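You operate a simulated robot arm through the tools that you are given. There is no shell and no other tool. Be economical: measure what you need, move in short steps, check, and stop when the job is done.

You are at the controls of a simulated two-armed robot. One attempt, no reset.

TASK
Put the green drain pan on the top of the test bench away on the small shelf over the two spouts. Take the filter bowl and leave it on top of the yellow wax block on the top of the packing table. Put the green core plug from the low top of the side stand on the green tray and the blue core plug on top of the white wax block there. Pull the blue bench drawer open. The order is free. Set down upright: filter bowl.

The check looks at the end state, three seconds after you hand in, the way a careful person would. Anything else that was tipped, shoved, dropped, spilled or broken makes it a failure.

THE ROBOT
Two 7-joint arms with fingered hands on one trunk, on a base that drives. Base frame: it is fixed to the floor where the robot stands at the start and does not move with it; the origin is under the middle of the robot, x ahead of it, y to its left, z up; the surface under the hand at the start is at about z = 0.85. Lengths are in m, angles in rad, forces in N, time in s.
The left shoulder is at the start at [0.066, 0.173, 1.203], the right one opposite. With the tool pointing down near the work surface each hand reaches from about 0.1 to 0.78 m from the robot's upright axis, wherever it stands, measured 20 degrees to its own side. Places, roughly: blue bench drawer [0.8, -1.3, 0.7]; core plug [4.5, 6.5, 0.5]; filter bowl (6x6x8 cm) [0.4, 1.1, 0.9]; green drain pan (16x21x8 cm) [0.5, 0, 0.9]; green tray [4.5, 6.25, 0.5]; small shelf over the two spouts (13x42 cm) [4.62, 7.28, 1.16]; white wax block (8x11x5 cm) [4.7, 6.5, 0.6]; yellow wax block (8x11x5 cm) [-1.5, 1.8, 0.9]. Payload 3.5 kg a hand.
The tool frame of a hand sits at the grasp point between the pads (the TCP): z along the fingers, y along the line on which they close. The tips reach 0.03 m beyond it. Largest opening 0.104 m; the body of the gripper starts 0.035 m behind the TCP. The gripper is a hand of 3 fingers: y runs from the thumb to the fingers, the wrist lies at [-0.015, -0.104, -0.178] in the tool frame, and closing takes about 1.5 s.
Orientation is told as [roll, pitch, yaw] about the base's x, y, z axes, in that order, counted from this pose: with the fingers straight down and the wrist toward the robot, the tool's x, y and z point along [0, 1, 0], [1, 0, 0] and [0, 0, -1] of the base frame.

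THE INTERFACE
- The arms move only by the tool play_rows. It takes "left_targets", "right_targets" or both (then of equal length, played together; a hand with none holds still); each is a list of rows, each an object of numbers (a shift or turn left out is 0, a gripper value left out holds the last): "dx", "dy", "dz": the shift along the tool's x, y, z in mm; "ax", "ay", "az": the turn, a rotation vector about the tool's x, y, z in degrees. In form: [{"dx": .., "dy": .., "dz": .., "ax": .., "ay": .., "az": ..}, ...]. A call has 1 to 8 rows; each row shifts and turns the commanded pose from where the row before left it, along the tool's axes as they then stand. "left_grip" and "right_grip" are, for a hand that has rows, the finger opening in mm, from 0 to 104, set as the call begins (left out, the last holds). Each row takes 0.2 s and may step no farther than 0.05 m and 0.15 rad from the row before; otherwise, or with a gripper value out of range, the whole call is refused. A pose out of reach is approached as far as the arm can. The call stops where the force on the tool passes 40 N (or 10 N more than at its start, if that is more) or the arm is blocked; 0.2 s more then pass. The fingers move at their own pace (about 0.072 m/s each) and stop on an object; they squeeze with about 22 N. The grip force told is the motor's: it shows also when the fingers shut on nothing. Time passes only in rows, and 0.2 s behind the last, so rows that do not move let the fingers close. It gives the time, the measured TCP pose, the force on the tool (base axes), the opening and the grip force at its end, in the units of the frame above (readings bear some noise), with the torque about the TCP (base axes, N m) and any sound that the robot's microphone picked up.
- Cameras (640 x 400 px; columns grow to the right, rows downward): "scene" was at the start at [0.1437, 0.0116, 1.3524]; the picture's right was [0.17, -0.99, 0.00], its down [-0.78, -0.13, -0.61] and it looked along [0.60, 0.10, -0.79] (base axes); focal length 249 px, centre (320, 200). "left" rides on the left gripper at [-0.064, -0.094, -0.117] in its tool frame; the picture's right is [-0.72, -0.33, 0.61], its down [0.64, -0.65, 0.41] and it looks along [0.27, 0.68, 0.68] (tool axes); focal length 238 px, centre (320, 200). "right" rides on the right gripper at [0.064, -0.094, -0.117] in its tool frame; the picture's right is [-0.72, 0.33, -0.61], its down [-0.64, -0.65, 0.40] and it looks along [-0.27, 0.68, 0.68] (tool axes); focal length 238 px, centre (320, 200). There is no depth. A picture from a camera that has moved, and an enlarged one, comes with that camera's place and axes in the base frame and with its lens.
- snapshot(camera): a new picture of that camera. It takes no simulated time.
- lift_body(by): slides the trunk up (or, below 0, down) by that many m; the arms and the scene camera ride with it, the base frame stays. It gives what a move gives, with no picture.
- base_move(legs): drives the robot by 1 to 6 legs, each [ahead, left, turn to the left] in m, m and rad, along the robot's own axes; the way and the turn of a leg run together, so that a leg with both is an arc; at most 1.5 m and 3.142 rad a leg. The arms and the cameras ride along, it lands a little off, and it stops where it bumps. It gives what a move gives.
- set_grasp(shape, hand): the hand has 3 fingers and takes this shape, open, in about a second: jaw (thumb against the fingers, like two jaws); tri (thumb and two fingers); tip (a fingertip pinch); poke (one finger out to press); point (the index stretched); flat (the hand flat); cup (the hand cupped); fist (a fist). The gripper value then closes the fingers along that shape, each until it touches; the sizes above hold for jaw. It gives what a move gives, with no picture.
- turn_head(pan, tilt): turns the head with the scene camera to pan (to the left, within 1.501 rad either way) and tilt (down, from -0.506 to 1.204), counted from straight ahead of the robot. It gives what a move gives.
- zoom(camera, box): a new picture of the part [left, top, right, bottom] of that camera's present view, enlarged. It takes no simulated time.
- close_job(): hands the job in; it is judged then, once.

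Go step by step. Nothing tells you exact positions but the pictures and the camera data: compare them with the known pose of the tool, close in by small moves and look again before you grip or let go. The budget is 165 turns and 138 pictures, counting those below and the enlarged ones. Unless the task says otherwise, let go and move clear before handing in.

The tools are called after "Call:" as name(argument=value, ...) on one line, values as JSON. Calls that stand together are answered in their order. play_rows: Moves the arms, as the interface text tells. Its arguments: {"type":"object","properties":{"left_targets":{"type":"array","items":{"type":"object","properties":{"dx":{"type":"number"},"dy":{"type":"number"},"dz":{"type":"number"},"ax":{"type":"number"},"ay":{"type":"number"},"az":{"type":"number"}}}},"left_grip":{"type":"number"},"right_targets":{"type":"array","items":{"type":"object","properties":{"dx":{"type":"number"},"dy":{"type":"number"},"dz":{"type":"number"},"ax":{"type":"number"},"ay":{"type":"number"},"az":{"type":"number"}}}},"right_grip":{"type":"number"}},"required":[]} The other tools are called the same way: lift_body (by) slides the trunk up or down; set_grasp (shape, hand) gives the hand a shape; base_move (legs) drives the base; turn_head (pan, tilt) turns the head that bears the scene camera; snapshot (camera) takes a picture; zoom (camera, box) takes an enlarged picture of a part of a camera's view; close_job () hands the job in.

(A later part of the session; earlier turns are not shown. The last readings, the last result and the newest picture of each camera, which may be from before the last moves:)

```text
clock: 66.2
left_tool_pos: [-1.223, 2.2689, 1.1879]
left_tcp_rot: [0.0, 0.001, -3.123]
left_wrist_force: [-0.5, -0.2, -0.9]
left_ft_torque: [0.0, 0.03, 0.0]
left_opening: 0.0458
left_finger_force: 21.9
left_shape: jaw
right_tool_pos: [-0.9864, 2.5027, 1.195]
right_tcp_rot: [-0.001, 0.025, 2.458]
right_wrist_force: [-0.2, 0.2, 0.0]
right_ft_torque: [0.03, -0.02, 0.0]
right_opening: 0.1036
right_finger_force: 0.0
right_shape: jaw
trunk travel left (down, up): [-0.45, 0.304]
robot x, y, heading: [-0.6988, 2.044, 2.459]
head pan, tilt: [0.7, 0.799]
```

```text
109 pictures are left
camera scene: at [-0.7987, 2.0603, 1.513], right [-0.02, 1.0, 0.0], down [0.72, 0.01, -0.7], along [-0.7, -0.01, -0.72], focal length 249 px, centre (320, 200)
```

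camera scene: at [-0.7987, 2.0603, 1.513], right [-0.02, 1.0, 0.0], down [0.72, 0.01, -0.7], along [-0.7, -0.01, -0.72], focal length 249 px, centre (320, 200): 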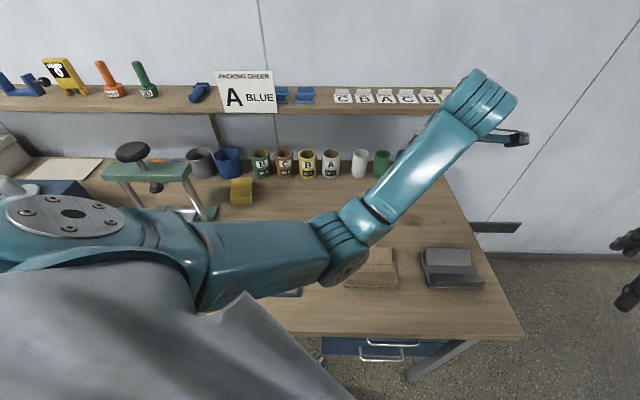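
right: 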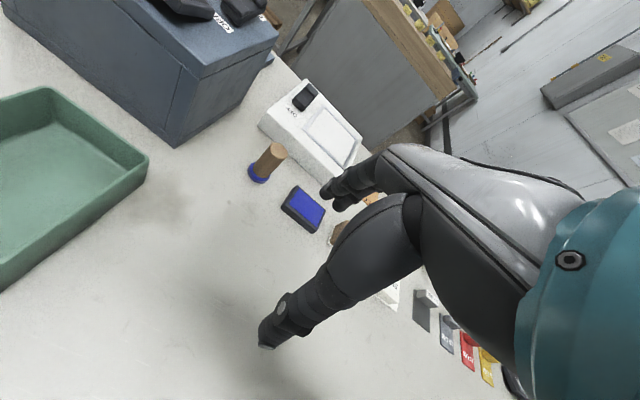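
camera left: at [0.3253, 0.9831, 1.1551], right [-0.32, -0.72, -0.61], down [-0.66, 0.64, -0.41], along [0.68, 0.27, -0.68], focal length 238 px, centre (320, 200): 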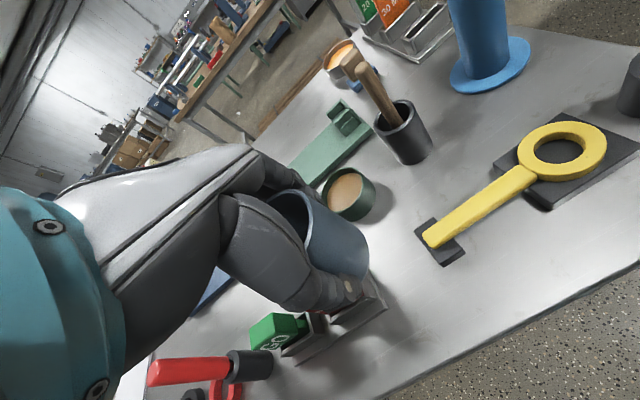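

I finish rotating the left hand and lower it, then approach the block diagonally.

Call:
play_rows(left_targets=[{"az": -7.6, "dz": 32}, {"az": -7.6, "dz": 32}, {"az": -7.6, "dz": 32}, {"az": -7.6, "dz": 32}, {"az": -7.6, "dz": 32}, {}])

Call:
play_rows(left_targets=[{"dx": 21, "dy": 41}, {"dx": 21, "dy": 41}, {"dx": 21, "dy": 41}, {"dx": 21, "dy": 41}, {"dx": 21, "dy": 41}, {"dx": 21, "dy": 41}, {"dx": 21, "dy": 41}, {"dx": 21, "dy": 41}])

Call:
snapshot(camera="scene")

Call:
snapshot(camera="left")

```text
clock: 67.6
left_tool_pos: [-1.2227, 2.2707, 1.0269]
left_tcp_rot: [-0.002, 0.001, -2.46]
left_wrist_force: [-0.2, -0.7, -1.0]
left_ft_torque: [-0.01, 0.01, 0.04]
left_opening: 0.0459
left_finger_force: 22.0
left_shape: jaw
right_tool_pos: [-0.9854, 2.5035, 1.1949]
right_tcp_rot: [0.001, 0.025, 2.459]
right_wrist_force: [-0.5, -0.6, 0.9]
right_ft_torque: [-0.01, 0.01, -0.02]
right_opening: 0.1037
right_finger_force: 0.0
right_shape: jaw
trunk travel left (down, up): [-0.45, 0.304]
robot x, y, heading: [-0.6966, 2.0482, 2.46]
head pan, tilt: [0.7, 0.799]
```

```text
clock: 69.4
left_tool_pos: [-1.3735, 1.9318, 1.026]
left_tcp_rot: [-0.001, 0.004, -2.464]
left_wrist_force: [-0.7, -0.8, -1.0]
left_ft_torque: [0.04, 0.04, -0.03]
left_opening: 0.0456
left_finger_force: 22.3
left_shape: jaw
right_tool_pos: [-0.9864, 2.5009, 1.1955]
right_tcp_rot: [-0.001, 0.024, 2.461]
right_wrist_force: [0.8, -0.2, -0.2]
right_ft_torque: [0.01, 0.02, 0.01]
right_opening: 0.1034
right_finger_force: 0.0
right_shape: jaw
trunk travel left (down, up): [-0.45, 0.304]
robot x, y, heading: [-0.6992, 2.0481, 2.461]
head pan, tilt: [0.7, 0.799]
```

```text
108 pictures are left
camera scene: at [-0.7993, 2.0594, 1.5131], right [-0.02, 1.0, 0.0], down [0.72, 0.01, -0.7], along [-0.7, -0.01, -0.72], focal length 249 px, centre (320, 200)
```

scene: 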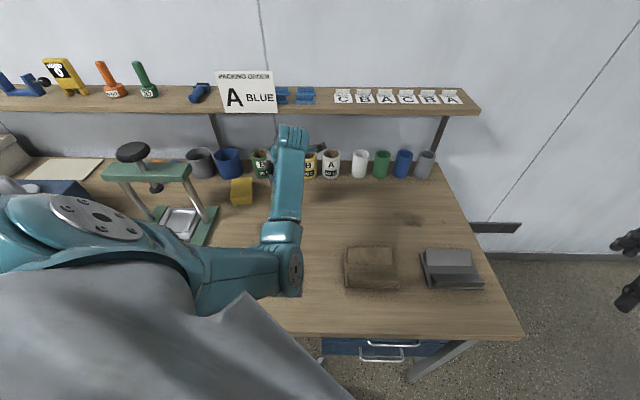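

```text
107 pictures are left
camera left: at [-1.3396, 2.0419, 1.144], right [-0.2, 0.77, -0.61], down [0.91, -0.09, -0.4], along [-0.36, -0.64, -0.68], focal length 238 px, centre (320, 200)
```

left: 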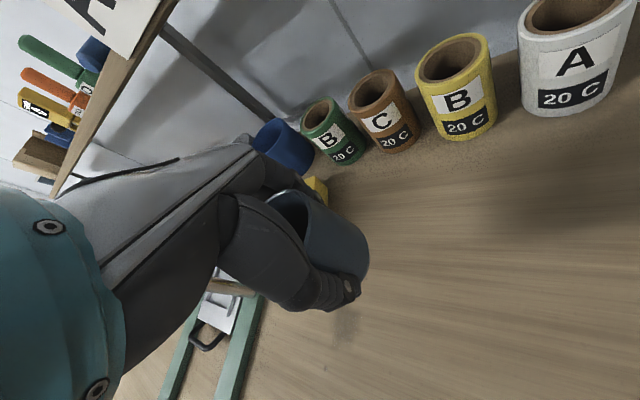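

Clear of everything so far. I continue over the block at the same height and check.

Call:
play_rows(left_targets=[{"dx": 18.6, "dy": 41.4}, {"dx": 18.6, "dy": 41.4}, {"dx": 18.6, "dy": 41.4}, {"dx": 18.6, "dy": 41.4}, {}])

Call:
snapshot(camera="left")

Call:
zoom(camera="scene", box=[140, 100, 340, 225])

```text
clock: 70.6
left_tool_pos: [-1.4542, 1.7713, 1.0265]
left_tcp_rot: [-0.001, 0.001, -2.462]
left_wrist_force: [-0.7, -0.1, -1.0]
left_ft_torque: [-0.02, -0.02, 0.01]
left_opening: 0.0459
left_finger_force: 22.0
left_shape: jaw
right_tool_pos: [-0.9857, 2.5037, 1.1953]
right_tcp_rot: [-0.002, 0.025, 2.461]
right_wrist_force: [-1.0, 0.3, 0.2]
right_ft_torque: [-0.02, 0.01, 0.01]
right_opening: 0.1035
right_finger_force: 0.0
right_shape: jaw
trunk travel left (down, up): [-0.45, 0.304]
robot x, y, heading: [-0.6971, 2.0456, 2.464]
head pan, tilt: [0.7, 0.799]
```

```text
106 pictures are left
camera left: at [-1.4212, 1.8809, 1.1437], right [-0.2, 0.76, -0.61], down [0.91, -0.09, -0.4], along [-0.36, -0.64, -0.68], focal length 238 px, centre (320, 200)
```

left: 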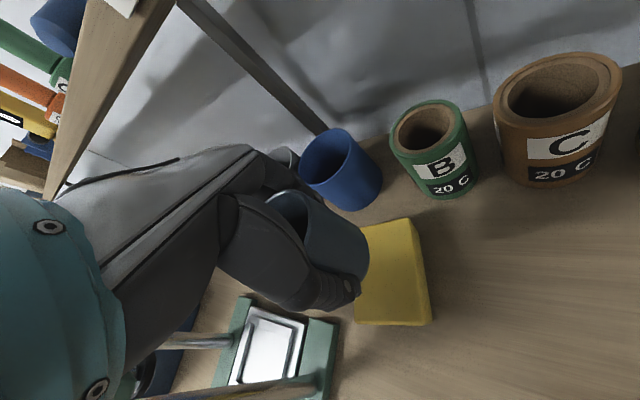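

```text
3.20 times, centred on (240, 162) of scene
camera zoom: at [-0.7984, 2.0611, 1.5131], right [-0.02, 1.0, 0.0], down [0.72, 0.01, -0.7], along [-0.7, -0.01, -0.72], focal length 796 px, centre (576, 320)
```

zoom: 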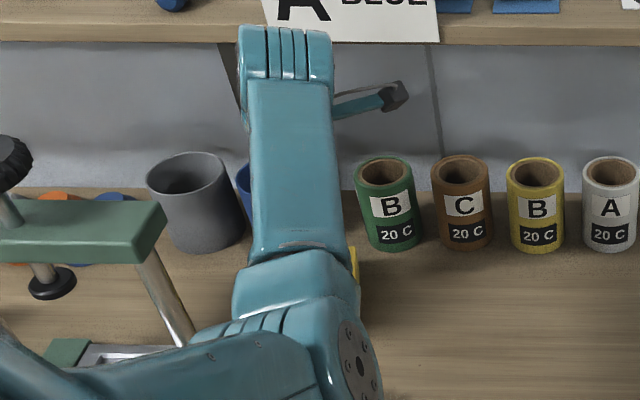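

The bowl is above the block with centres matching within millimetres. I make a small correction and descend to just above it.

Call:
play_rows(left_targets=[{"dx": -2.4, "dy": 4.5}, {"dz": 35}, {"dz": 33}, {}])

Call:
snapshot(camera="left")

```text
clock: 71.6
left_tool_pos: [-1.4586, 1.7708, 0.959]
left_tcp_rot: [-0.003, 0.001, -2.46]
left_wrist_force: [-0.5, -1.0, -1.5]
left_ft_torque: [-0.01, 0.0, 0.04]
left_opening: 0.0458
left_finger_force: 22.6
left_shape: jaw
right_tool_pos: [-0.985, 2.5034, 1.1948]
right_tcp_rot: [0.001, 0.024, 2.46]
right_wrist_force: [-0.5, 0.3, -0.2]
right_ft_torque: [-0.03, 0.02, 0.02]
right_opening: 0.1035
right_finger_force: 0.0
right_shape: jaw
trunk travel left (down, up): [-0.45, 0.304]
robot x, y, heading: [-0.6969, 2.0433, 2.459]
head pan, tilt: [0.7, 0.799]
```

```text
104 pictures are left
camera left: at [-1.425, 1.8798, 1.0759], right [-0.2, 0.76, -0.61], down [0.91, -0.09, -0.4], along [-0.36, -0.64, -0.68], focal length 238 px, centre (320, 200)
```

left: 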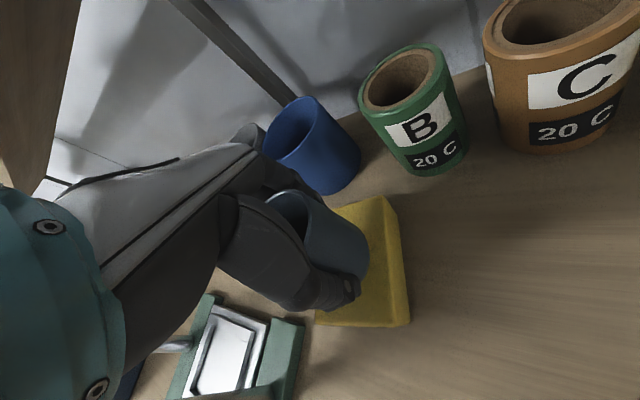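

Nearly touching. I descend in small steps and watch the force.

Call:
play_rows(left_targets=[{"dz": 3}, {"dz": 3}, {"dz": 3}, {}])

Call:
zoom(camera="left", box=[240, 150, 440, 350])

```text
clock: 72.6
left_tool_pos: [-1.4587, 1.7716, 0.95]
left_tcp_rot: [0.0, 0.0, -2.46]
left_wrist_force: [0.6, 0.2, -1.0]
left_ft_torque: [0.01, -0.02, -0.03]
left_opening: 0.0455
left_finger_force: 22.5
left_shape: jaw
right_tool_pos: [-0.9856, 2.5035, 1.1949]
right_tcp_rot: [0.0, 0.025, 2.459]
right_wrist_force: [0.0, 0.1, -0.2]
right_ft_torque: [0.02, -0.02, -0.01]
right_opening: 0.1034
right_finger_force: 0.1
right_shape: jaw
trunk travel left (down, up): [-0.45, 0.304]
robot x, y, heading: [-0.6959, 2.0443, 2.466]
head pan, tilt: [0.7, 0.799]
```

```text
2.00 times, centred on (340, 250) of left
camera zoom: at [-1.4249, 1.8797, 1.067], right [-0.2, 0.76, -0.61], down [0.91, -0.09, -0.4], along [-0.36, -0.64, -0.68], focal length 477 px, centre (280, 100)
```

zoom: 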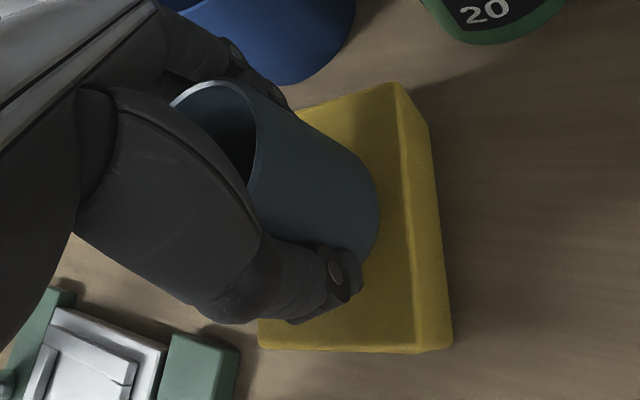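

Call:
play_rows(left_targets=[{"dz": 2}, {"dz": 2}, {}])

Call:
play_rows(left_targets=[{"dz": 1.5}, {"dz": 1.5}, {}])

```text
clock: 73.4
left_tool_pos: [-1.4587, 1.7706, 0.9458]
left_tcp_rot: [0.0, -0.001, -2.461]
left_wrist_force: [-0.4, -0.9, -1.7]
left_ft_torque: [0.04, -0.03, 0.01]
left_opening: 0.0457
left_finger_force: 21.5
left_shape: jaw
right_tool_pos: [-0.9851, 2.5033, 1.1943]
right_tcp_rot: [-0.001, 0.024, 2.46]
right_wrist_force: [1.1, -0.3, -0.3]
right_ft_torque: [0.05, 0.0, 0.02]
right_opening: 0.1033
right_finger_force: 0.1
right_shape: jaw
trunk travel left (down, up): [-0.45, 0.304]
robot x, y, heading: [-0.6953, 2.0457, 2.455]
head pan, tilt: [0.7, 0.799]
```

```text
clock: 74.2
left_tool_pos: [-1.4579, 1.7702, 0.943]
left_tcp_rot: [0.0, 0.001, -2.461]
left_wrist_force: [-0.6, -0.2, -1.0]
left_ft_torque: [-0.04, 0.01, 0.04]
left_opening: 0.0457
left_finger_force: 22.0
left_shape: jaw
right_tool_pos: [-0.9856, 2.5036, 1.1955]
right_tcp_rot: [0.001, 0.025, 2.459]
right_wrist_force: [-0.5, 0.5, 0.0]
right_ft_torque: [-0.02, -0.02, 0.02]
right_opening: 0.1035
right_finger_force: 0.1
right_shape: jaw
trunk travel left (down, up): [-0.45, 0.304]
robot x, y, heading: [-0.6968, 2.0446, 2.461]
head pan, tilt: [0.7, 0.799]
```

Call:
play_rows(left_targets=[{"dz": 2}, {"dz": 2}, {}])

Call:
zoom(camera="left", box=[240, 150, 440, 350])

```text
clock: 75.0
left_tool_pos: [-1.4601, 1.7708, 0.9412]
left_tcp_rot: [-0.003, -0.004, -2.461]
left_wrist_force: [0.0, 0.2, 9.1]
left_ft_torque: [-0.02, 0.0, 0.0]
left_opening: 0.0459
left_finger_force: 21.8
left_shape: jaw
right_tool_pos: [-0.984, 2.5043, 1.1955]
right_tcp_rot: [0.001, 0.023, 2.46]
right_wrist_force: [-0.8, 0.6, 0.3]
right_ft_torque: [0.0, 0.0, 0.03]
right_opening: 0.1035
right_finger_force: 0.1
right_shape: jaw
trunk travel left (down, up): [-0.45, 0.304]
robot x, y, heading: [-0.6963, 2.0467, 2.465]
head pan, tilt: [0.7, 0.799]
```

```text
2.00 times, centred on (340, 250) of left
camera zoom: at [-1.4248, 1.8796, 1.0585], right [-0.2, 0.76, -0.61], down [0.91, -0.09, -0.41], along [-0.37, -0.64, -0.68], focal length 477 px, centre (280, 100)
```

zoom: 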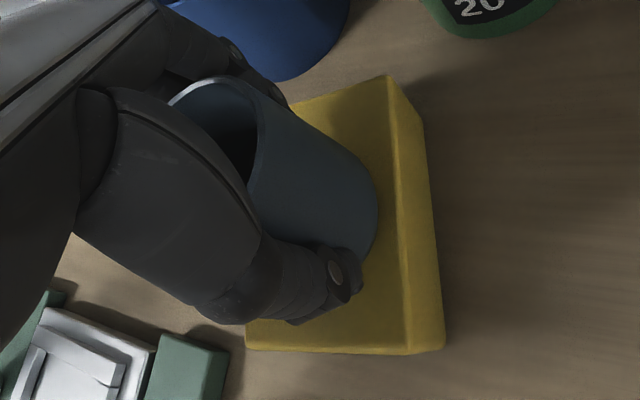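

Contact felt (9 N). I relax by 1.5 mm and open the fingers.

Call:
play_rows(left_targets=[{"dz": -1.5}, {}])

Call:
play_rows(left_targets=[{}, {}, {}, {}, {}, {}], left_grip=90)

Call:
snapshot(camera="left")

```text
clock: 75.6
left_tool_pos: [-1.4588, 1.7712, 0.9405]
left_tcp_rot: [-0.001, -0.002, -2.461]
left_wrist_force: [-3.1, -1.1, 8.8]
left_ft_torque: [-0.1, 0.09, 0.0]
left_opening: 0.0458
left_finger_force: 21.8
left_shape: jaw
right_tool_pos: [-0.9845, 2.5027, 1.1955]
right_tcp_rot: [-0.001, 0.025, 2.458]
right_wrist_force: [0.0, 0.2, -0.5]
right_ft_torque: [0.03, -0.03, -0.01]
right_opening: 0.1035
right_finger_force: 0.0
right_shape: jaw
trunk travel left (down, up): [-0.45, 0.304]
robot x, y, heading: [-0.6963, 2.0477, 2.463]
head pan, tilt: [0.7, 0.799]
```

```text
clock: 77.0
left_tool_pos: [-1.4588, 1.7709, 0.9396]
left_tcp_rot: [-0.002, 0.002, -2.46]
left_wrist_force: [-0.1, -0.2, -0.1]
left_ft_torque: [0.01, 0.03, 0.01]
left_opening: 0.0897
left_finger_force: 0.1
left_shape: jaw
right_tool_pos: [-0.9859, 2.5035, 1.1954]
right_tcp_rot: [0.0, 0.025, 2.458]
right_wrist_force: [0.8, 0.3, 0.2]
right_ft_torque: [-0.02, 0.0, 0.04]
right_opening: 0.1034
right_finger_force: 0.1
right_shape: jaw
trunk travel left (down, up): [-0.45, 0.304]
robot x, y, heading: [-0.6957, 2.0442, 2.454]
head pan, tilt: [0.7, 0.799]
```

```text
101 pictures are left
camera left: at [-1.4253, 1.8797, 1.0579], right [-0.2, 0.76, -0.61], down [0.91, -0.09, -0.4], along [-0.36, -0.64, -0.68], focal length 238 px, centre (320, 200)
```

left: 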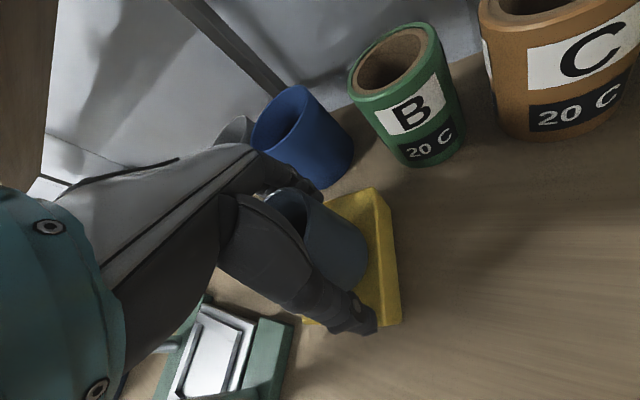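

Released and the bowl stands upright. I rise straight up, then retreat along the way I came.

Call:
play_rows(left_targets=[{"dz": -25}, {"dz": -35}, {"dz": -35}, {}])

Call:
snapshot(camera="left")

Call:
play_rows(left_targets=[{"dx": -21, "dy": -41}, {"dx": -21, "dy": -41}, {"dx": -21, "dy": -41}, {"dx": -21, "dy": -41}, {"dx": -21, "dy": -41}, {"dx": -21, "dy": -41}, {"dx": -21, "dy": -41}, {"dx": -21, "dy": -41}])

Call:
snapshot(camera="scene")

```text
clock: 78.0
left_tool_pos: [-1.4592, 1.7702, 1.037]
left_tcp_rot: [-0.001, 0.003, -2.462]
left_wrist_force: [0.8, -0.6, 0.1]
left_ft_torque: [-0.02, 0.0, 0.01]
left_opening: 0.0897
left_finger_force: 0.1
left_shape: jaw
right_tool_pos: [-0.9849, 2.5034, 1.1944]
right_tcp_rot: [0.0, 0.025, 2.461]
right_wrist_force: [0.3, 0.0, 0.3]
right_ft_torque: [-0.06, -0.02, -0.01]
right_opening: 0.1036
right_finger_force: 0.1
right_shape: jaw
trunk travel left (down, up): [-0.45, 0.304]
robot x, y, heading: [-0.6949, 2.0468, 2.457]
head pan, tilt: [0.7, 0.799]
```

```text
100 pictures are left
camera left: at [-1.4252, 1.8797, 1.1531], right [-0.2, 0.76, -0.61], down [0.91, -0.09, -0.4], along [-0.36, -0.64, -0.68], focal length 238 px, centre (320, 200)
```

left: 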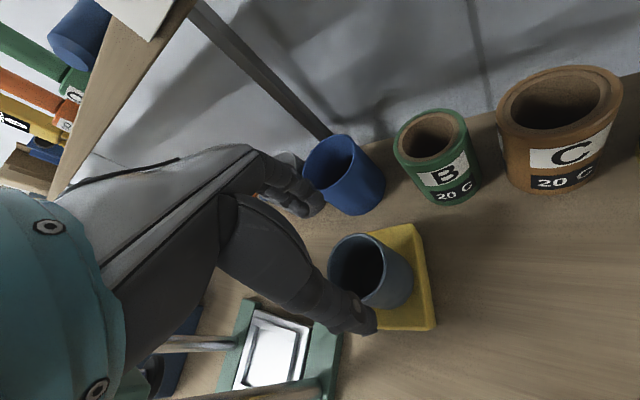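

```text
clock: 79.8
left_tool_pos: [-1.3089, 2.1099, 1.0348]
left_tcp_rot: [-0.001, 0.001, -2.461]
left_wrist_force: [0.2, 0.0, -0.6]
left_ft_torque: [-0.01, 0.0, 0.0]
left_opening: 0.0897
left_finger_force: 0.0
left_shape: jaw
right_tool_pos: [-0.9847, 2.505, 1.1942]
right_tcp_rot: [0.0, 0.026, 2.458]
right_wrist_force: [-0.2, 0.7, 0.4]
right_ft_torque: [-0.01, 0.0, 0.03]
right_opening: 0.1035
right_finger_force: 0.1
right_shape: jaw
trunk travel left (down, up): [-0.45, 0.304]
robot x, y, heading: [-0.6952, 2.0472, 2.465]
head pan, tilt: [0.7, 0.799]
```

```text
99 pictures are left
camera scene: at [-0.7981, 2.0612, 1.5131], right [-0.02, 1.0, 0.0], down [0.72, 0.01, -0.7], along [-0.7, -0.01, -0.72], focal length 249 px, centre (320, 200)
```

scene: 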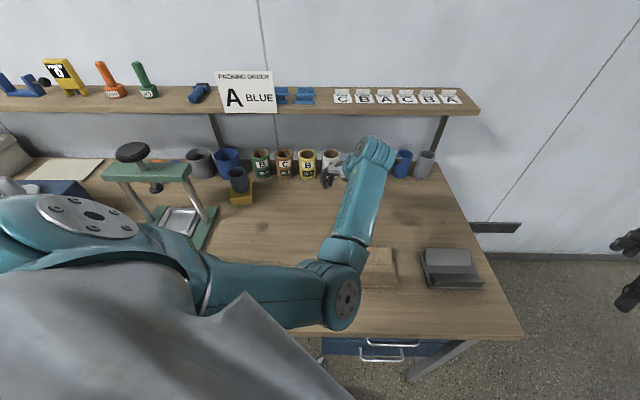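

The bowl stands on the yellow block. Next I restore the left hand's yaw, back away, and drive to the drain pan on the bench.

Call:
play_rows(left_targets=[{"dz": -40}, {"dz": -40}, {"dz": -30, "az": 8}, {"az": 8}, {"az": 8}, {"az": 8}, {"az": 8}, {"az": 8}])

Call:
play_rows(left_targets=[{"az": 8}, {"az": 8}, {"az": 8}, {"az": 7}, {}], left_grip=104)

Call:
base_move(legs=[[-0.171, -0.138, 0], [0, 0, -0.893], [-1.0, 0, 0], [-1.05, 0, 0], [0, 0, -1.57]])

Call:
turn_head(pan=0.0, tilt=0.6)

Call:
snapshot(camera="scene")

```text
clock: 81.6
left_tool_pos: [-1.3082, 2.1078, 1.1453]
left_tcp_rot: [-0.002, 0.001, 2.983]
left_wrist_force: [-0.4, 0.1, 0.2]
left_ft_torque: [0.03, 0.01, 0.01]
left_opening: 0.0898
left_finger_force: 0.1
left_shape: jaw
right_tool_pos: [-0.9857, 2.5028, 1.1956]
right_tcp_rot: [0.0, 0.025, 2.459]
right_wrist_force: [-0.2, -0.2, -0.8]
right_ft_torque: [0.02, -0.01, -0.02]
right_opening: 0.1033
right_finger_force: 0.1
right_shape: jaw
trunk travel left (down, up): [-0.45, 0.304]
robot x, y, heading: [-0.7007, 2.0466, 2.456]
head pan, tilt: [0.7, 0.799]
```

```text
clock: 82.8
left_tool_pos: [-1.3095, 2.1076, 1.1441]
left_tcp_rot: [0.002, -0.001, 2.441]
left_wrist_force: [-0.8, 0.4, 0.8]
left_ft_torque: [0.0, 0.0, -0.02]
left_opening: 0.1038
left_finger_force: 0.1
left_shape: jaw
right_tool_pos: [-0.9864, 2.5034, 1.1954]
right_tcp_rot: [0.0, 0.024, 2.458]
right_wrist_force: [0.0, 0.2, -0.4]
right_ft_torque: [0.02, 0.0, -0.01]
right_opening: 0.103
right_finger_force: 0.2
right_shape: jaw
trunk travel left (down, up): [-0.45, 0.304]
robot x, y, heading: [-0.6957, 2.0449, 2.461]
head pan, tilt: [0.7, 0.799]
```

```text
clock: 100.4
left_tool_pos: [0.0287, 0.3277, 1.1459]
left_tcp_rot: [-0.002, 0.001, -0.008]
left_wrist_force: [0.0, 0.6, 0.0]
left_ft_torque: [-0.01, -0.01, -0.02]
left_opening: 0.1036
left_finger_force: 0.0
left_shape: jaw
right_tool_pos: [0.0292, -0.1841, 1.1952]
right_tcp_rot: [-0.001, 0.024, 0.009]
right_wrist_force: [0.0, 0.2, 0.4]
right_ft_torque: [0.0, 0.0, 0.01]
right_opening: 0.1038
right_finger_force: 0.0
right_shape: jaw
trunk travel left (down, up): [-0.45, 0.304]
robot x, y, heading: [-0.4854, -0.015, 0.008]
head pan, tilt: [0.7, 0.799]
```

```text
clock: 101.5
left_tool_pos: [0.0261, 0.328, 1.1452]
left_tcp_rot: [-0.001, 0.0, -0.009]
left_wrist_force: [0.5, -0.1, 0.0]
left_ft_torque: [0.02, 0.01, 0.0]
left_opening: 0.1038
left_finger_force: 0.0
left_shape: jaw
right_tool_pos: [0.0298, -0.1844, 1.1947]
right_tcp_rot: [0.001, 0.026, 0.01]
right_wrist_force: [-1.2, 0.1, 0.3]
right_ft_torque: [-0.01, -0.02, -0.02]
right_opening: 0.1039
right_finger_force: 0.1
right_shape: jaw
trunk travel left (down, up): [-0.45, 0.304]
robot x, y, heading: [-0.4896, -0.0122, 0.008]
head pan, tilt: [0.0, 0.6]
```

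```text
98 pictures are left
camera scene: at [-0.3671, -0.0133, 1.5299], right [0.01, -1.0, 0.0], down [-0.57, -0.01, -0.82], along [0.82, 0.01, -0.57], focal length 249 px, centre (320, 200)
```

scene: 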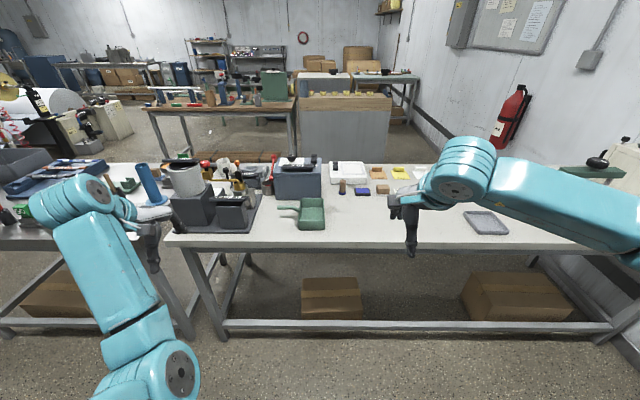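

I raise the left hand for clearance and drive up to the bench, then look at the pan closely.

Call:
play_rows(left_targets=[{"dz": -45, "dy": -20}, {"dz": -45, "dy": -20}, {}])

Call:
base_move(legs=[[0.4, 0.02, 0]])

Call:
turn_head(pan=0.0, tilt=1.0)

Call:
zoom(camera="scene", box=[180, 100, 480, 288])

```text
clock: 102.3
left_tool_pos: [-0.013, 0.33, 1.2353]
left_tcp_rot: [-0.004, -0.001, -0.009]
left_wrist_force: [-0.2, 1.2, -0.3]
left_ft_torque: [0.0, 0.0, 0.0]
left_opening: 0.1037
left_finger_force: 0.0
left_shape: jaw
right_tool_pos: [0.0303, -0.1807, 1.1952]
right_tcp_rot: [-0.001, 0.025, 0.009]
right_wrist_force: [-1.1, 0.6, -0.7]
right_ft_torque: [-0.01, -0.02, 0.0]
right_opening: 0.1036
right_finger_force: 0.1
right_shape: jaw
trunk travel left (down, up): [-0.45, 0.304]
robot x, y, heading: [-0.4833, -0.0144, 0.011]
head pan, tilt: [0.0, 0.6]
```

```text
clock: 104.8
left_tool_pos: [0.3879, 0.3493, 1.2355]
left_tcp_rot: [-0.001, 0.0, -0.011]
left_wrist_force: [0.5, -0.8, -0.1]
left_ft_torque: [-0.02, 0.02, 0.02]
left_opening: 0.1036
left_finger_force: 0.0
left_shape: jaw
right_tool_pos: [0.4291, -0.1622, 1.194]
right_tcp_rot: [0.0, 0.025, 0.006]
right_wrist_force: [0.9, -0.2, -1.0]
right_ft_torque: [0.0, 0.01, 0.0]
right_opening: 0.1037
right_finger_force: 0.2
right_shape: jaw
trunk travel left (down, up): [-0.45, 0.304]
robot x, y, heading: [-0.0838, 0.0104, 0.015]
head pan, tilt: [0.0, 0.6]
```

```text
clock: 105.7
left_tool_pos: [0.3885, 0.3493, 1.2349]
left_tcp_rot: [-0.001, 0.001, -0.011]
left_wrist_force: [0.7, 0.3, -0.3]
left_ft_torque: [-0.05, -0.02, -0.01]
left_opening: 0.1038
left_finger_force: 0.1
left_shape: jaw
right_tool_pos: [0.4293, -0.1614, 1.1959]
right_tcp_rot: [-0.003, 0.027, 0.006]
right_wrist_force: [0.2, 0.1, 0.0]
right_ft_torque: [-0.01, 0.0, -0.03]
right_opening: 0.104
right_finger_force: 0.2
right_shape: jaw
trunk travel left (down, up): [-0.45, 0.304]
robot x, y, heading: [-0.0832, 0.0091, 0.01]
head pan, tilt: [0.0, 1.0]
```

```text
2.13 times, centred on (330, 194) of scene
camera zoom: at [0.0138, 0.009, 1.498], right [0.01, -1.0, 0.0], down [-0.84, -0.01, -0.54], along [0.54, 0.0, -0.84], focal length 529 px, centre (299, 213)
```

zoom: 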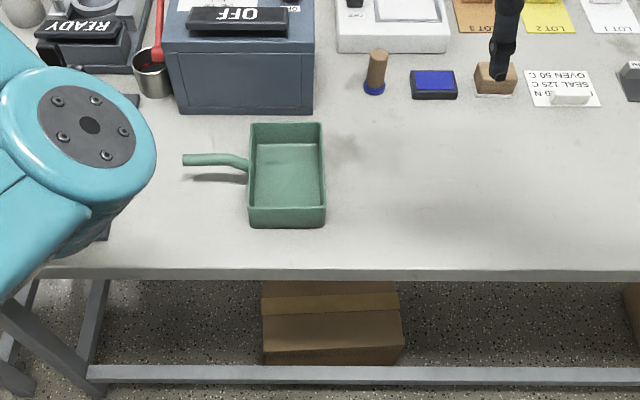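

The pan body spans x 0.405–0.56, y -0.027–0.08, rim at ~0.90, handle free toward +y. I'll pinch its near short wall at the middle with the right hand; first I hover over it.

Call:
play_rows(right_targets=[{"dx": 47, "dy": -5, "ax": -1.4}, {"dx": 47, "dy": -5}, {"dx": 47, "dy": -5}, {"dx": 47, "dy": -5}, {"dz": 50}, {"dz": 50}, {"dz": 50}, {"dz": 45}], right_grip=70)

Call:
snapshot(camera="right")

Call:
zoom(camera="scene", box=[230, 130, 430, 255])

```text
clock: 107.5
left_tool_pos: [0.3888, 0.3497, 1.2353]
left_tcp_rot: [0.0, 0.0, -0.011]
left_wrist_force: [-0.3, 0.2, 0.1]
left_ft_torque: [-0.01, -0.02, 0.01]
left_opening: 0.1037
left_finger_force: 0.1
left_shape: jaw
right_tool_pos: [0.4078, 0.0264, 1.001]
right_tcp_rot: [0.0, 0.0, 0.006]
right_wrist_force: [0.7, 0.2, 0.0]
right_ft_torque: [0.02, 0.0, 0.0]
right_opening: 0.0705
right_finger_force: 0.1
right_shape: jaw
trunk travel left (down, up): [-0.45, 0.304]
robot x, y, heading: [-0.0848, 0.0066, 0.008]
head pan, tilt: [0.0, 1.0]
```

```text
96 pictures are left
camera right: at [0.313, 0.0902, 1.1177], right [0.33, -0.72, 0.61], down [-0.65, -0.64, -0.4], along [0.69, -0.26, -0.68], focal length 238 px, centre (320, 200)
```

right: 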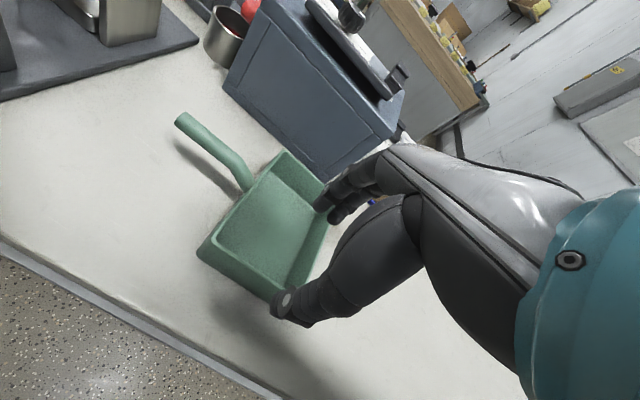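

```text
3.20 times, centred on (330, 192) of scene
camera zoom: at [0.014, 0.0093, 1.4979], right [0.01, -1.0, 0.0], down [-0.84, -0.01, -0.54], along [0.54, 0.0, -0.84], focal length 796 px, centre (288, 224)
```

zoom: 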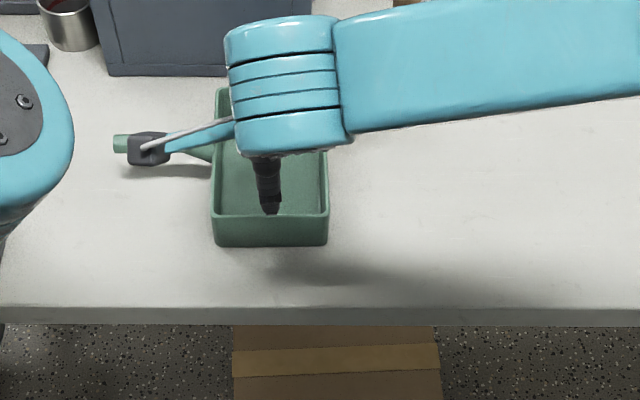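

Aligned with the pan's near wall. I shift 5 mm back and lower so the wall comes between thumb and fingers.

Call:
play_rows(right_targets=[{"dy": -5}, {"dz": 40}, {"dz": 40}, {}])

Call:
snapshot(camera="right")

Call:
zoom(camera="scene", box=[230, 130, 430, 255])

```text
clock: 108.5
left_tool_pos: [0.3893, 0.3498, 1.2351]
left_tcp_rot: [0.0, 0.0, -0.01]
left_wrist_force: [-0.8, 0.1, -0.3]
left_ft_torque: [0.02, 0.0, -0.03]
left_opening: 0.1037
left_finger_force: 0.1
left_shape: jaw
right_tool_pos: [0.4032, 0.0269, 0.9196]
right_tcp_rot: [-0.002, 0.001, 0.006]
right_wrist_force: [0.3, -0.3, -0.5]
right_ft_torque: [-0.03, 0.0, 0.01]
right_opening: 0.0704
right_finger_force: 0.0
right_shape: jaw
trunk travel left (down, up): [-0.45, 0.304]
robot x, y, heading: [-0.0821, 0.0073, 0.002]
head pan, tilt: [0.0, 1.0]
```

```text
94 pictures are left
camera right: at [0.3087, 0.0902, 1.0368], right [0.33, -0.72, 0.61], down [-0.65, -0.64, -0.4], along [0.69, -0.26, -0.68], focal length 238 px, centre (320, 200)
```

right: 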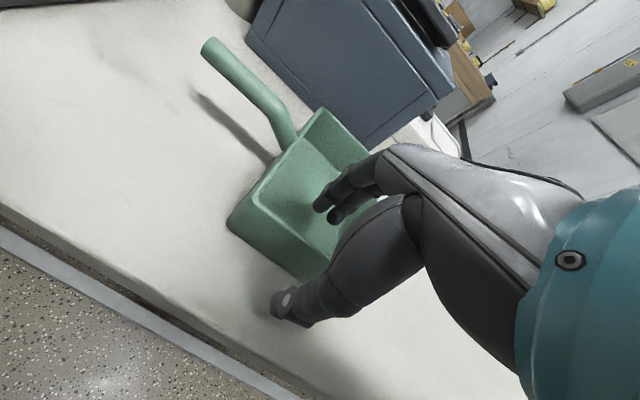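

```text
3.20 times, centred on (330, 192) of scene
camera zoom: at [0.0138, 0.0089, 1.498], right [0.01, -1.0, 0.0], down [-0.84, -0.01, -0.54], along [0.54, 0.0, -0.84], focal length 796 px, centre (288, 224)
```

zoom: 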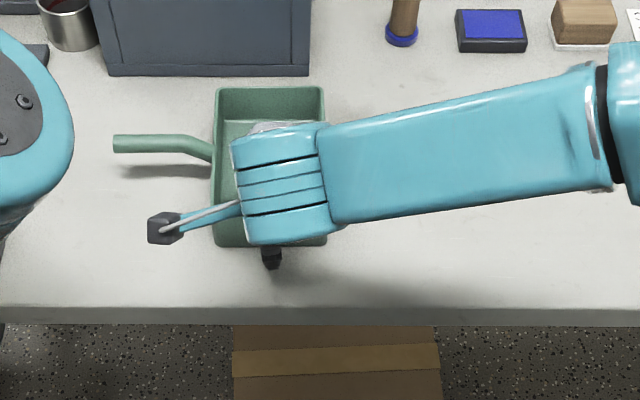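

Call:
zoom(camera="right", box=[200, 100, 400, 350])

```text
1.60 times, centred on (300, 225) of right
camera zoom: at [0.3087, 0.0902, 1.0368], right [0.33, -0.72, 0.61], down [-0.65, -0.64, -0.4], along [0.69, -0.26, -0.68], focal length 381 px, centre (352, 160)
```

zoom: 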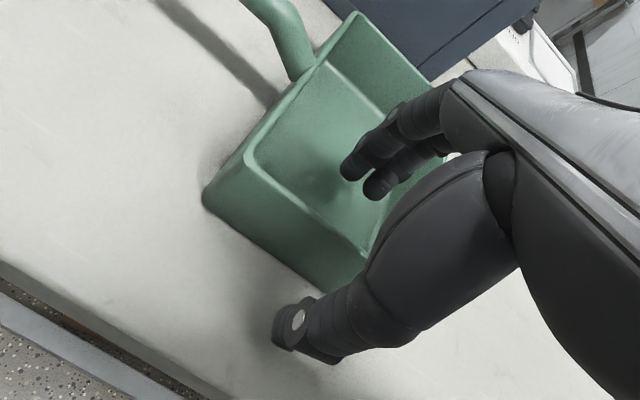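

The rim corner resolves to x≈0.409. I shift 6 mm forward, lower to straddle the wall and close.

Call:
play_rows(right_targets=[{"dy": 7}, {"dz": 14}, {"dz": 13}, {}])

Call:
zoom(camera="right", box=[200, 100, 400, 350])

```text
clock: 109.5
left_tool_pos: [0.3888, 0.3498, 1.2357]
left_tcp_rot: [-0.001, -0.001, -0.014]
left_wrist_force: [-1.1, -0.2, 0.4]
left_ft_torque: [-0.02, 0.01, 0.0]
left_opening: 0.1036
left_finger_force: 0.0
left_shape: jaw
right_tool_pos: [0.4112, 0.0257, 0.8927]
right_tcp_rot: [0.003, 0.0, 0.005]
right_wrist_force: [-0.6, 0.3, -0.7]
right_ft_torque: [-0.01, -0.01, 0.01]
right_opening: 0.0704
right_finger_force: 0.0
right_shape: jaw
trunk travel left (down, up): [-0.45, 0.304]
robot x, y, heading: [-0.0875, 0.0081, 0.009]
head pan, tilt: [0.0, 1.0]
```

```text
1.60 times, centred on (300, 225) of right
camera zoom: at [0.3154, 0.0901, 1.0098], right [0.33, -0.72, 0.61], down [-0.65, -0.64, -0.4], along [0.69, -0.26, -0.68], focal length 381 px, centre (352, 160)
```

zoom: 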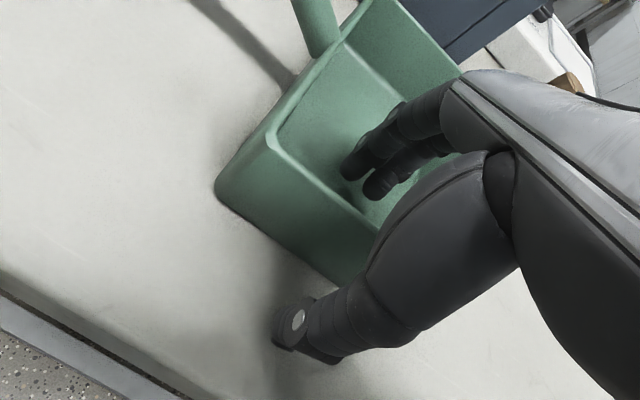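

Call:
play_rows(right_targets=[{}, {}, {}, {}, {}, {}, {}, {}], right_grip=0)

Call:
zoom(camera="right", box=[200, 100, 400, 350])

```text
clock: 111.3
left_tool_pos: [0.3887, 0.3491, 1.2336]
left_tcp_rot: [0.0, 0.0, -0.01]
left_wrist_force: [0.5, -0.1, -0.1]
left_ft_torque: [-0.02, 0.0, 0.03]
left_opening: 0.1038
left_finger_force: 0.1
left_shape: jaw
right_tool_pos: [0.4107, 0.0257, 0.8925]
right_tcp_rot: [0.0, 0.0, 0.006]
right_wrist_force: [-1.3, 0.0, -0.2]
right_ft_torque: [0.0, -0.02, 0.04]
right_opening: 0.0
right_finger_force: 21.8
right_shape: jaw
trunk travel left (down, up): [-0.45, 0.304]
robot x, y, heading: [-0.0817, 0.0092, 0.004]
head pan, tilt: [0.0, 1.0]
```

```text
1.60 times, centred on (300, 225) of right
camera zoom: at [0.3154, 0.09, 1.0099], right [0.33, -0.72, 0.61], down [-0.65, -0.64, -0.4], along [0.69, -0.26, -0.68], focal length 381 px, centre (352, 160)
```

zoom: 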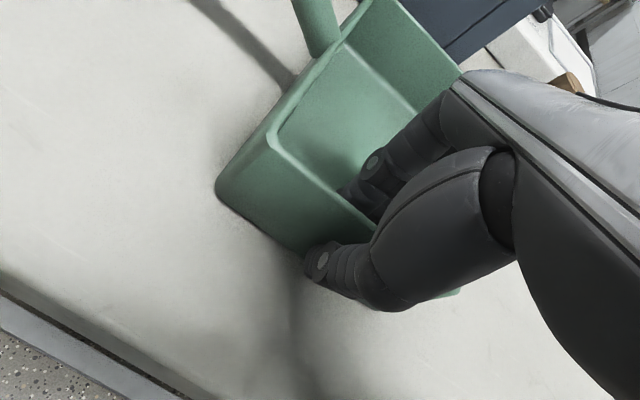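

Gripping force is on. I lift a little and check whether the pan comes up level.

Call:
play_rows(right_targets=[{"dz": -8}, {"dz": -8}, {"dz": -8}, {}])

Call:
snapshot(camera="right")

Call:
zoom(camera="scene", box=[230, 130, 430, 255])

```text
clock: 112.3
left_tool_pos: [0.3874, 0.3495, 1.2351]
left_tcp_rot: [0.001, -0.001, -0.009]
left_wrist_force: [0.2, -0.1, -0.5]
left_ft_torque: [-0.02, 0.01, 0.01]
left_opening: 0.1039
left_finger_force: 0.1
left_shape: jaw
right_tool_pos: [0.4103, 0.0268, 0.917]
right_tcp_rot: [-0.002, -0.002, 0.004]
right_wrist_force: [-0.9, -0.4, -1.9]
right_ft_torque: [-0.02, 0.01, 0.0]
right_opening: 0.0
right_finger_force: 21.9
right_shape: jaw
trunk travel left (down, up): [-0.45, 0.304]
robot x, y, heading: [-0.0867, 0.0101, 0.005]
head pan, tilt: [0.0, 1.0]
```

```text
89 pictures are left
camera right: at [0.315, 0.0903, 1.0342], right [0.33, -0.72, 0.61], down [-0.65, -0.64, -0.4], along [0.69, -0.26, -0.68], focal length 238 px, centre (320, 200)
```

right: 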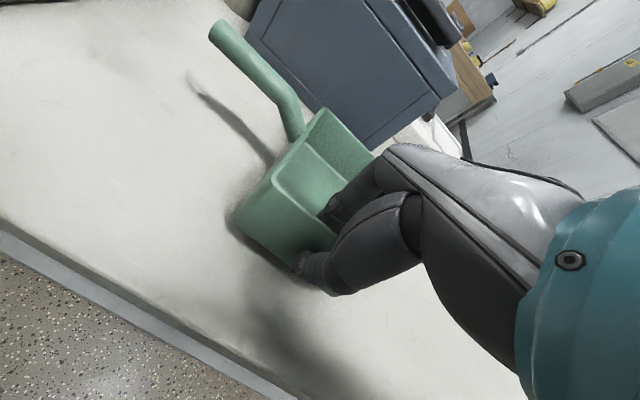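

```text
3.20 times, centred on (330, 192) of scene
camera zoom: at [0.014, 0.0091, 1.4979], right [0.01, -1.0, 0.0], down [-0.84, -0.01, -0.54], along [0.54, 0.0, -0.84], focal length 796 px, centre (288, 224)
```

zoom: 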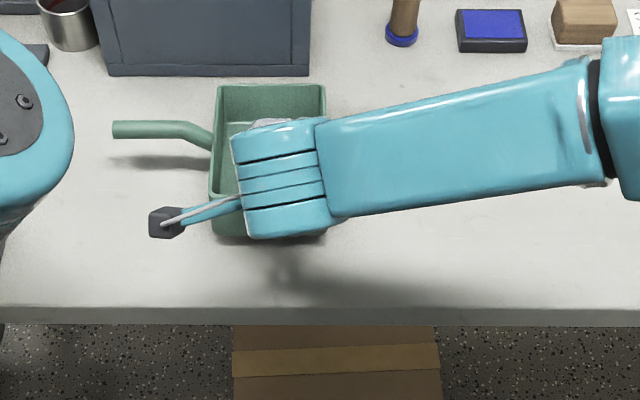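

The pan is light and lifts level. I raise it well up, back off, and drive north to find the way to the far area.

Call:
play_rows(right_targets=[{"dz": -40}, {"dz": -40}, {"dz": -40}, {"dz": -30}, {}])

Call:
base_move(legs=[[-0.38, 0, 0], [0, 1.2, 0], [0, 1.3, 0]])

Call:
turn_head(pan=0.2, tilt=0.3)

Call:
snapshot(camera="scene")

Call:
turn_head(pan=1.2, tilt=0.3)

Call:
snapshot(camera="scene")

Call:
snapshot(camera="right")

```text
clock: 113.5
left_tool_pos: [0.3882, 0.3493, 1.2349]
left_tcp_rot: [0.0, 0.0, -0.011]
left_wrist_force: [-0.1, 0.0, 0.2]
left_ft_torque: [-0.03, 0.01, 0.01]
left_opening: 0.1036
left_finger_force: 0.0
left_shape: jaw
right_tool_pos: [0.41, 0.0257, 1.067]
right_tcp_rot: [0.001, -0.001, 0.004]
right_wrist_force: [1.7, -0.2, -3.0]
right_ft_torque: [-0.07, 0.2, 0.05]
right_opening: 0.0
right_finger_force: 22.0
right_shape: jaw
trunk travel left (down, up): [-0.45, 0.304]
robot x, y, heading: [-0.087, 0.0121, 0.005]
head pan, tilt: [0.0, 1.0]
```

```text
clock: 127.7
left_tool_pos: [-0.0017, 2.8449, 1.2352]
left_tcp_rot: [-0.001, 0.0, -0.015]
left_wrist_force: [0.3, 0.1, 0.1]
left_ft_torque: [0.0, -0.01, 0.01]
left_opening: 0.1036
left_finger_force: 0.0
left_shape: jaw
right_tool_pos: [0.0177, 2.522, 1.0664]
right_tcp_rot: [-0.001, 0.0, 0.001]
right_wrist_force: [1.0, 0.7, -3.3]
right_ft_torque: [-0.06, 0.22, 0.04]
right_opening: 0.0
right_finger_force: 22.3
right_shape: jaw
trunk travel left (down, up): [-0.45, 0.304]
robot x, y, heading: [-0.4802, 2.5063, -0.001]
head pan, tilt: [0.0, 1.0]
```

```text
clock: 128.8
left_tool_pos: [-0.002, 2.8451, 1.2347]
left_tcp_rot: [0.0, -0.001, -0.016]
left_wrist_force: [-0.2, -1.1, 0.3]
left_ft_torque: [-0.03, -0.05, -0.04]
left_opening: 0.1037
left_finger_force: 0.2
left_shape: jaw
right_tool_pos: [0.0164, 2.5219, 1.0666]
right_tcp_rot: [-0.001, 0.0, 0.003]
right_wrist_force: [-0.5, 0.0, -2.8]
right_ft_torque: [-0.05, 0.19, -0.03]
right_opening: 0.0001
right_finger_force: 21.8
right_shape: jaw
trunk travel left (down, up): [-0.45, 0.304]
robot x, y, heading: [-0.478, 2.5061, 0.0]
head pan, tilt: [0.201, 0.3]
```

```text
87 pictures are left
camera scene: at [-0.3568, 2.5246, 1.5573], right [0.2, -0.98, 0.0], down [-0.29, -0.06, -0.95], along [0.94, 0.19, -0.3], focal length 249 px, centre (320, 200)
```

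scene: 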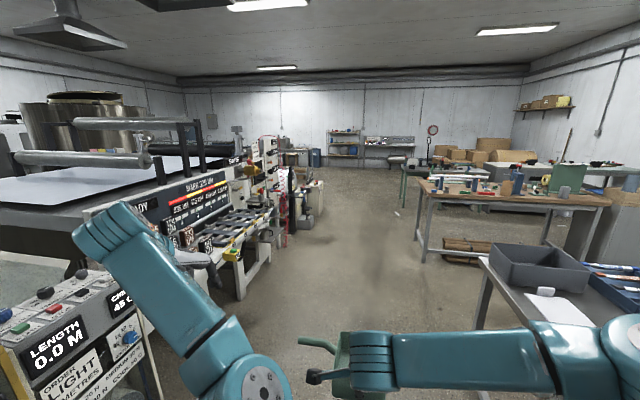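

```text
clock: 130.0
left_tool_pos: [-0.0028, 2.8453, 1.2337]
left_tcp_rot: [0.0, -0.001, -0.015]
left_wrist_force: [0.5, 0.2, 0.3]
left_ft_torque: [0.0, -0.02, 0.03]
left_opening: 0.1037
left_finger_force: 0.1
left_shape: jaw
right_tool_pos: [0.0178, 2.5209, 1.0667]
right_tcp_rot: [0.0, 0.0, 0.001]
right_wrist_force: [-0.1, -0.4, -3.6]
right_ft_torque: [-0.05, 0.21, -0.01]
right_opening: 0.0
right_finger_force: 22.1
right_shape: jaw
trunk travel left (down, up): [-0.45, 0.304]
robot x, y, heading: [-0.4789, 2.5067, -0.001]
head pan, tilt: [1.201, 0.3]
```

```text
86 pictures are left
camera scene: at [-0.4146, 2.5929, 1.5574], right [0.93, -0.36, 0.0], down [-0.11, -0.28, -0.96], along [0.34, 0.89, -0.3], focal length 249 px, centre (320, 200)
```

scene: 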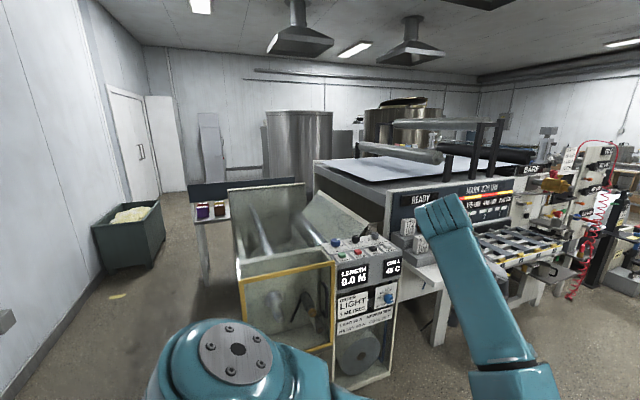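

```text
85 pictures are left
camera right: at [-0.0771, 2.5859, 1.1838], right [0.33, -0.72, 0.61], down [-0.65, -0.64, -0.4], along [0.68, -0.27, -0.68], focal length 238 px, centre (320, 200)
```

right: 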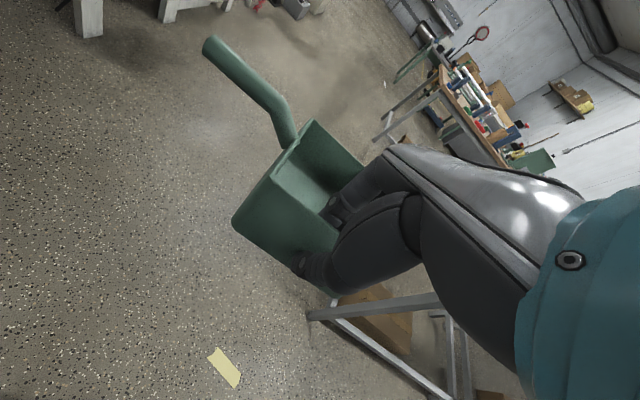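

The corridor along y≈2.5 toward +x is open. I drive along it and look north from there.

Call:
base_move(legs=[[1.5, 0, 0], [1.4, 0, 0]])

Call:
turn_head(pan=0.9, tilt=0.25)

Call:
snapshot(camera="scene")

Call:
turn_head(pan=0.0, tilt=0.3)

Call:
snapshot(camera="scene")

```text
clock: 144.0
left_tool_pos: [2.8923, 2.8812, 1.2353]
left_tcp_rot: [0.001, -0.001, -0.005]
left_wrist_force: [0.7, 0.0, 0.2]
left_ft_torque: [0.05, 0.03, -0.01]
left_opening: 0.1036
left_finger_force: 0.0
left_shape: jaw
right_tool_pos: [2.9169, 2.5571, 1.0674]
right_tcp_rot: [0.0, 0.001, 0.01]
right_wrist_force: [0.3, 0.3, -3.6]
right_ft_torque: [-0.04, 0.23, 0.0]
right_opening: 0.0
right_finger_force: 22.1
right_shape: jaw
trunk travel left (down, up): [-0.45, 0.304]
robot x, y, heading: [2.4188, 2.5371, 0.01]
head pan, tilt: [1.201, 0.3]
```

```text
clock: 144.8
left_tool_pos: [2.893, 2.8799, 1.2341]
left_tcp_rot: [0.0, 0.001, -0.004]
left_wrist_force: [0.5, 0.3, 0.5]
left_ft_torque: [0.0, 0.0, 0.01]
left_opening: 0.1039
left_finger_force: 0.0
left_shape: jaw
right_tool_pos: [2.9159, 2.5573, 1.0665]
right_tcp_rot: [-0.003, 0.0, 0.009]
right_wrist_force: [0.3, -0.4, -2.8]
right_ft_torque: [0.01, 0.16, -0.01]
right_opening: 0.0
right_finger_force: 21.7
right_shape: jaw
trunk travel left (down, up): [-0.45, 0.304]
robot x, y, heading: [2.4223, 2.537, 0.007]
head pan, tilt: [0.901, 0.25]
```

```text
84 pictures are left
camera scene: at [2.5072, 2.6105, 1.5622], right [0.79, -0.61, 0.0], down [-0.15, -0.2, -0.97], along [0.59, 0.77, -0.25], focal length 249 px, centre (320, 200)
```

scene: 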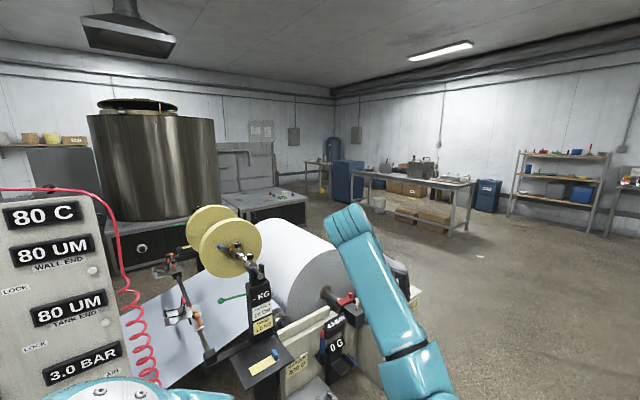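

```text
clock: 146.0
left_tool_pos: [2.8919, 2.8792, 1.2349]
left_tcp_rot: [0.001, 0.0, -0.005]
left_wrist_force: [0.3, 1.2, 0.3]
left_ft_torque: [0.01, 0.0, -0.01]
left_opening: 0.1037
left_finger_force: 0.0
left_shape: jaw
right_tool_pos: [2.916, 2.5556, 1.0664]
right_tcp_rot: [0.0, 0.0, 0.011]
right_wrist_force: [0.9, -0.2, -3.3]
right_ft_torque: [-0.04, 0.23, -0.01]
right_opening: 0.0
right_finger_force: 21.8
right_shape: jaw
trunk travel left (down, up): [-0.45, 0.304]
robot x, y, heading: [2.4221, 2.535, 0.014]
head pan, tilt: [0.0, 0.3]
```

```text
83 pictures are left
camera scene: at [2.5436, 2.5378, 1.5574], right [0.01, -1.0, 0.0], down [-0.3, 0.0, -0.96], along [0.96, 0.01, -0.3], focal length 249 px, centre (320, 200)
```

scene: 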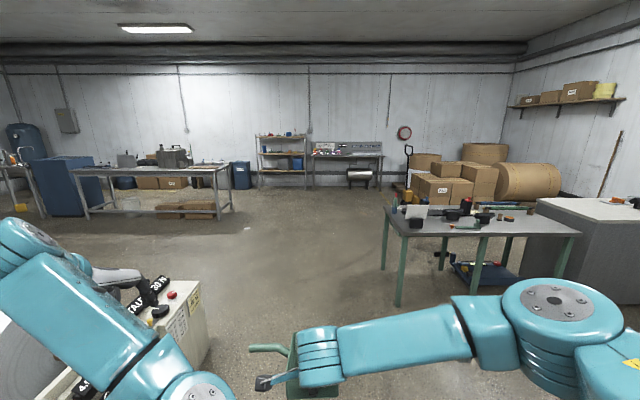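

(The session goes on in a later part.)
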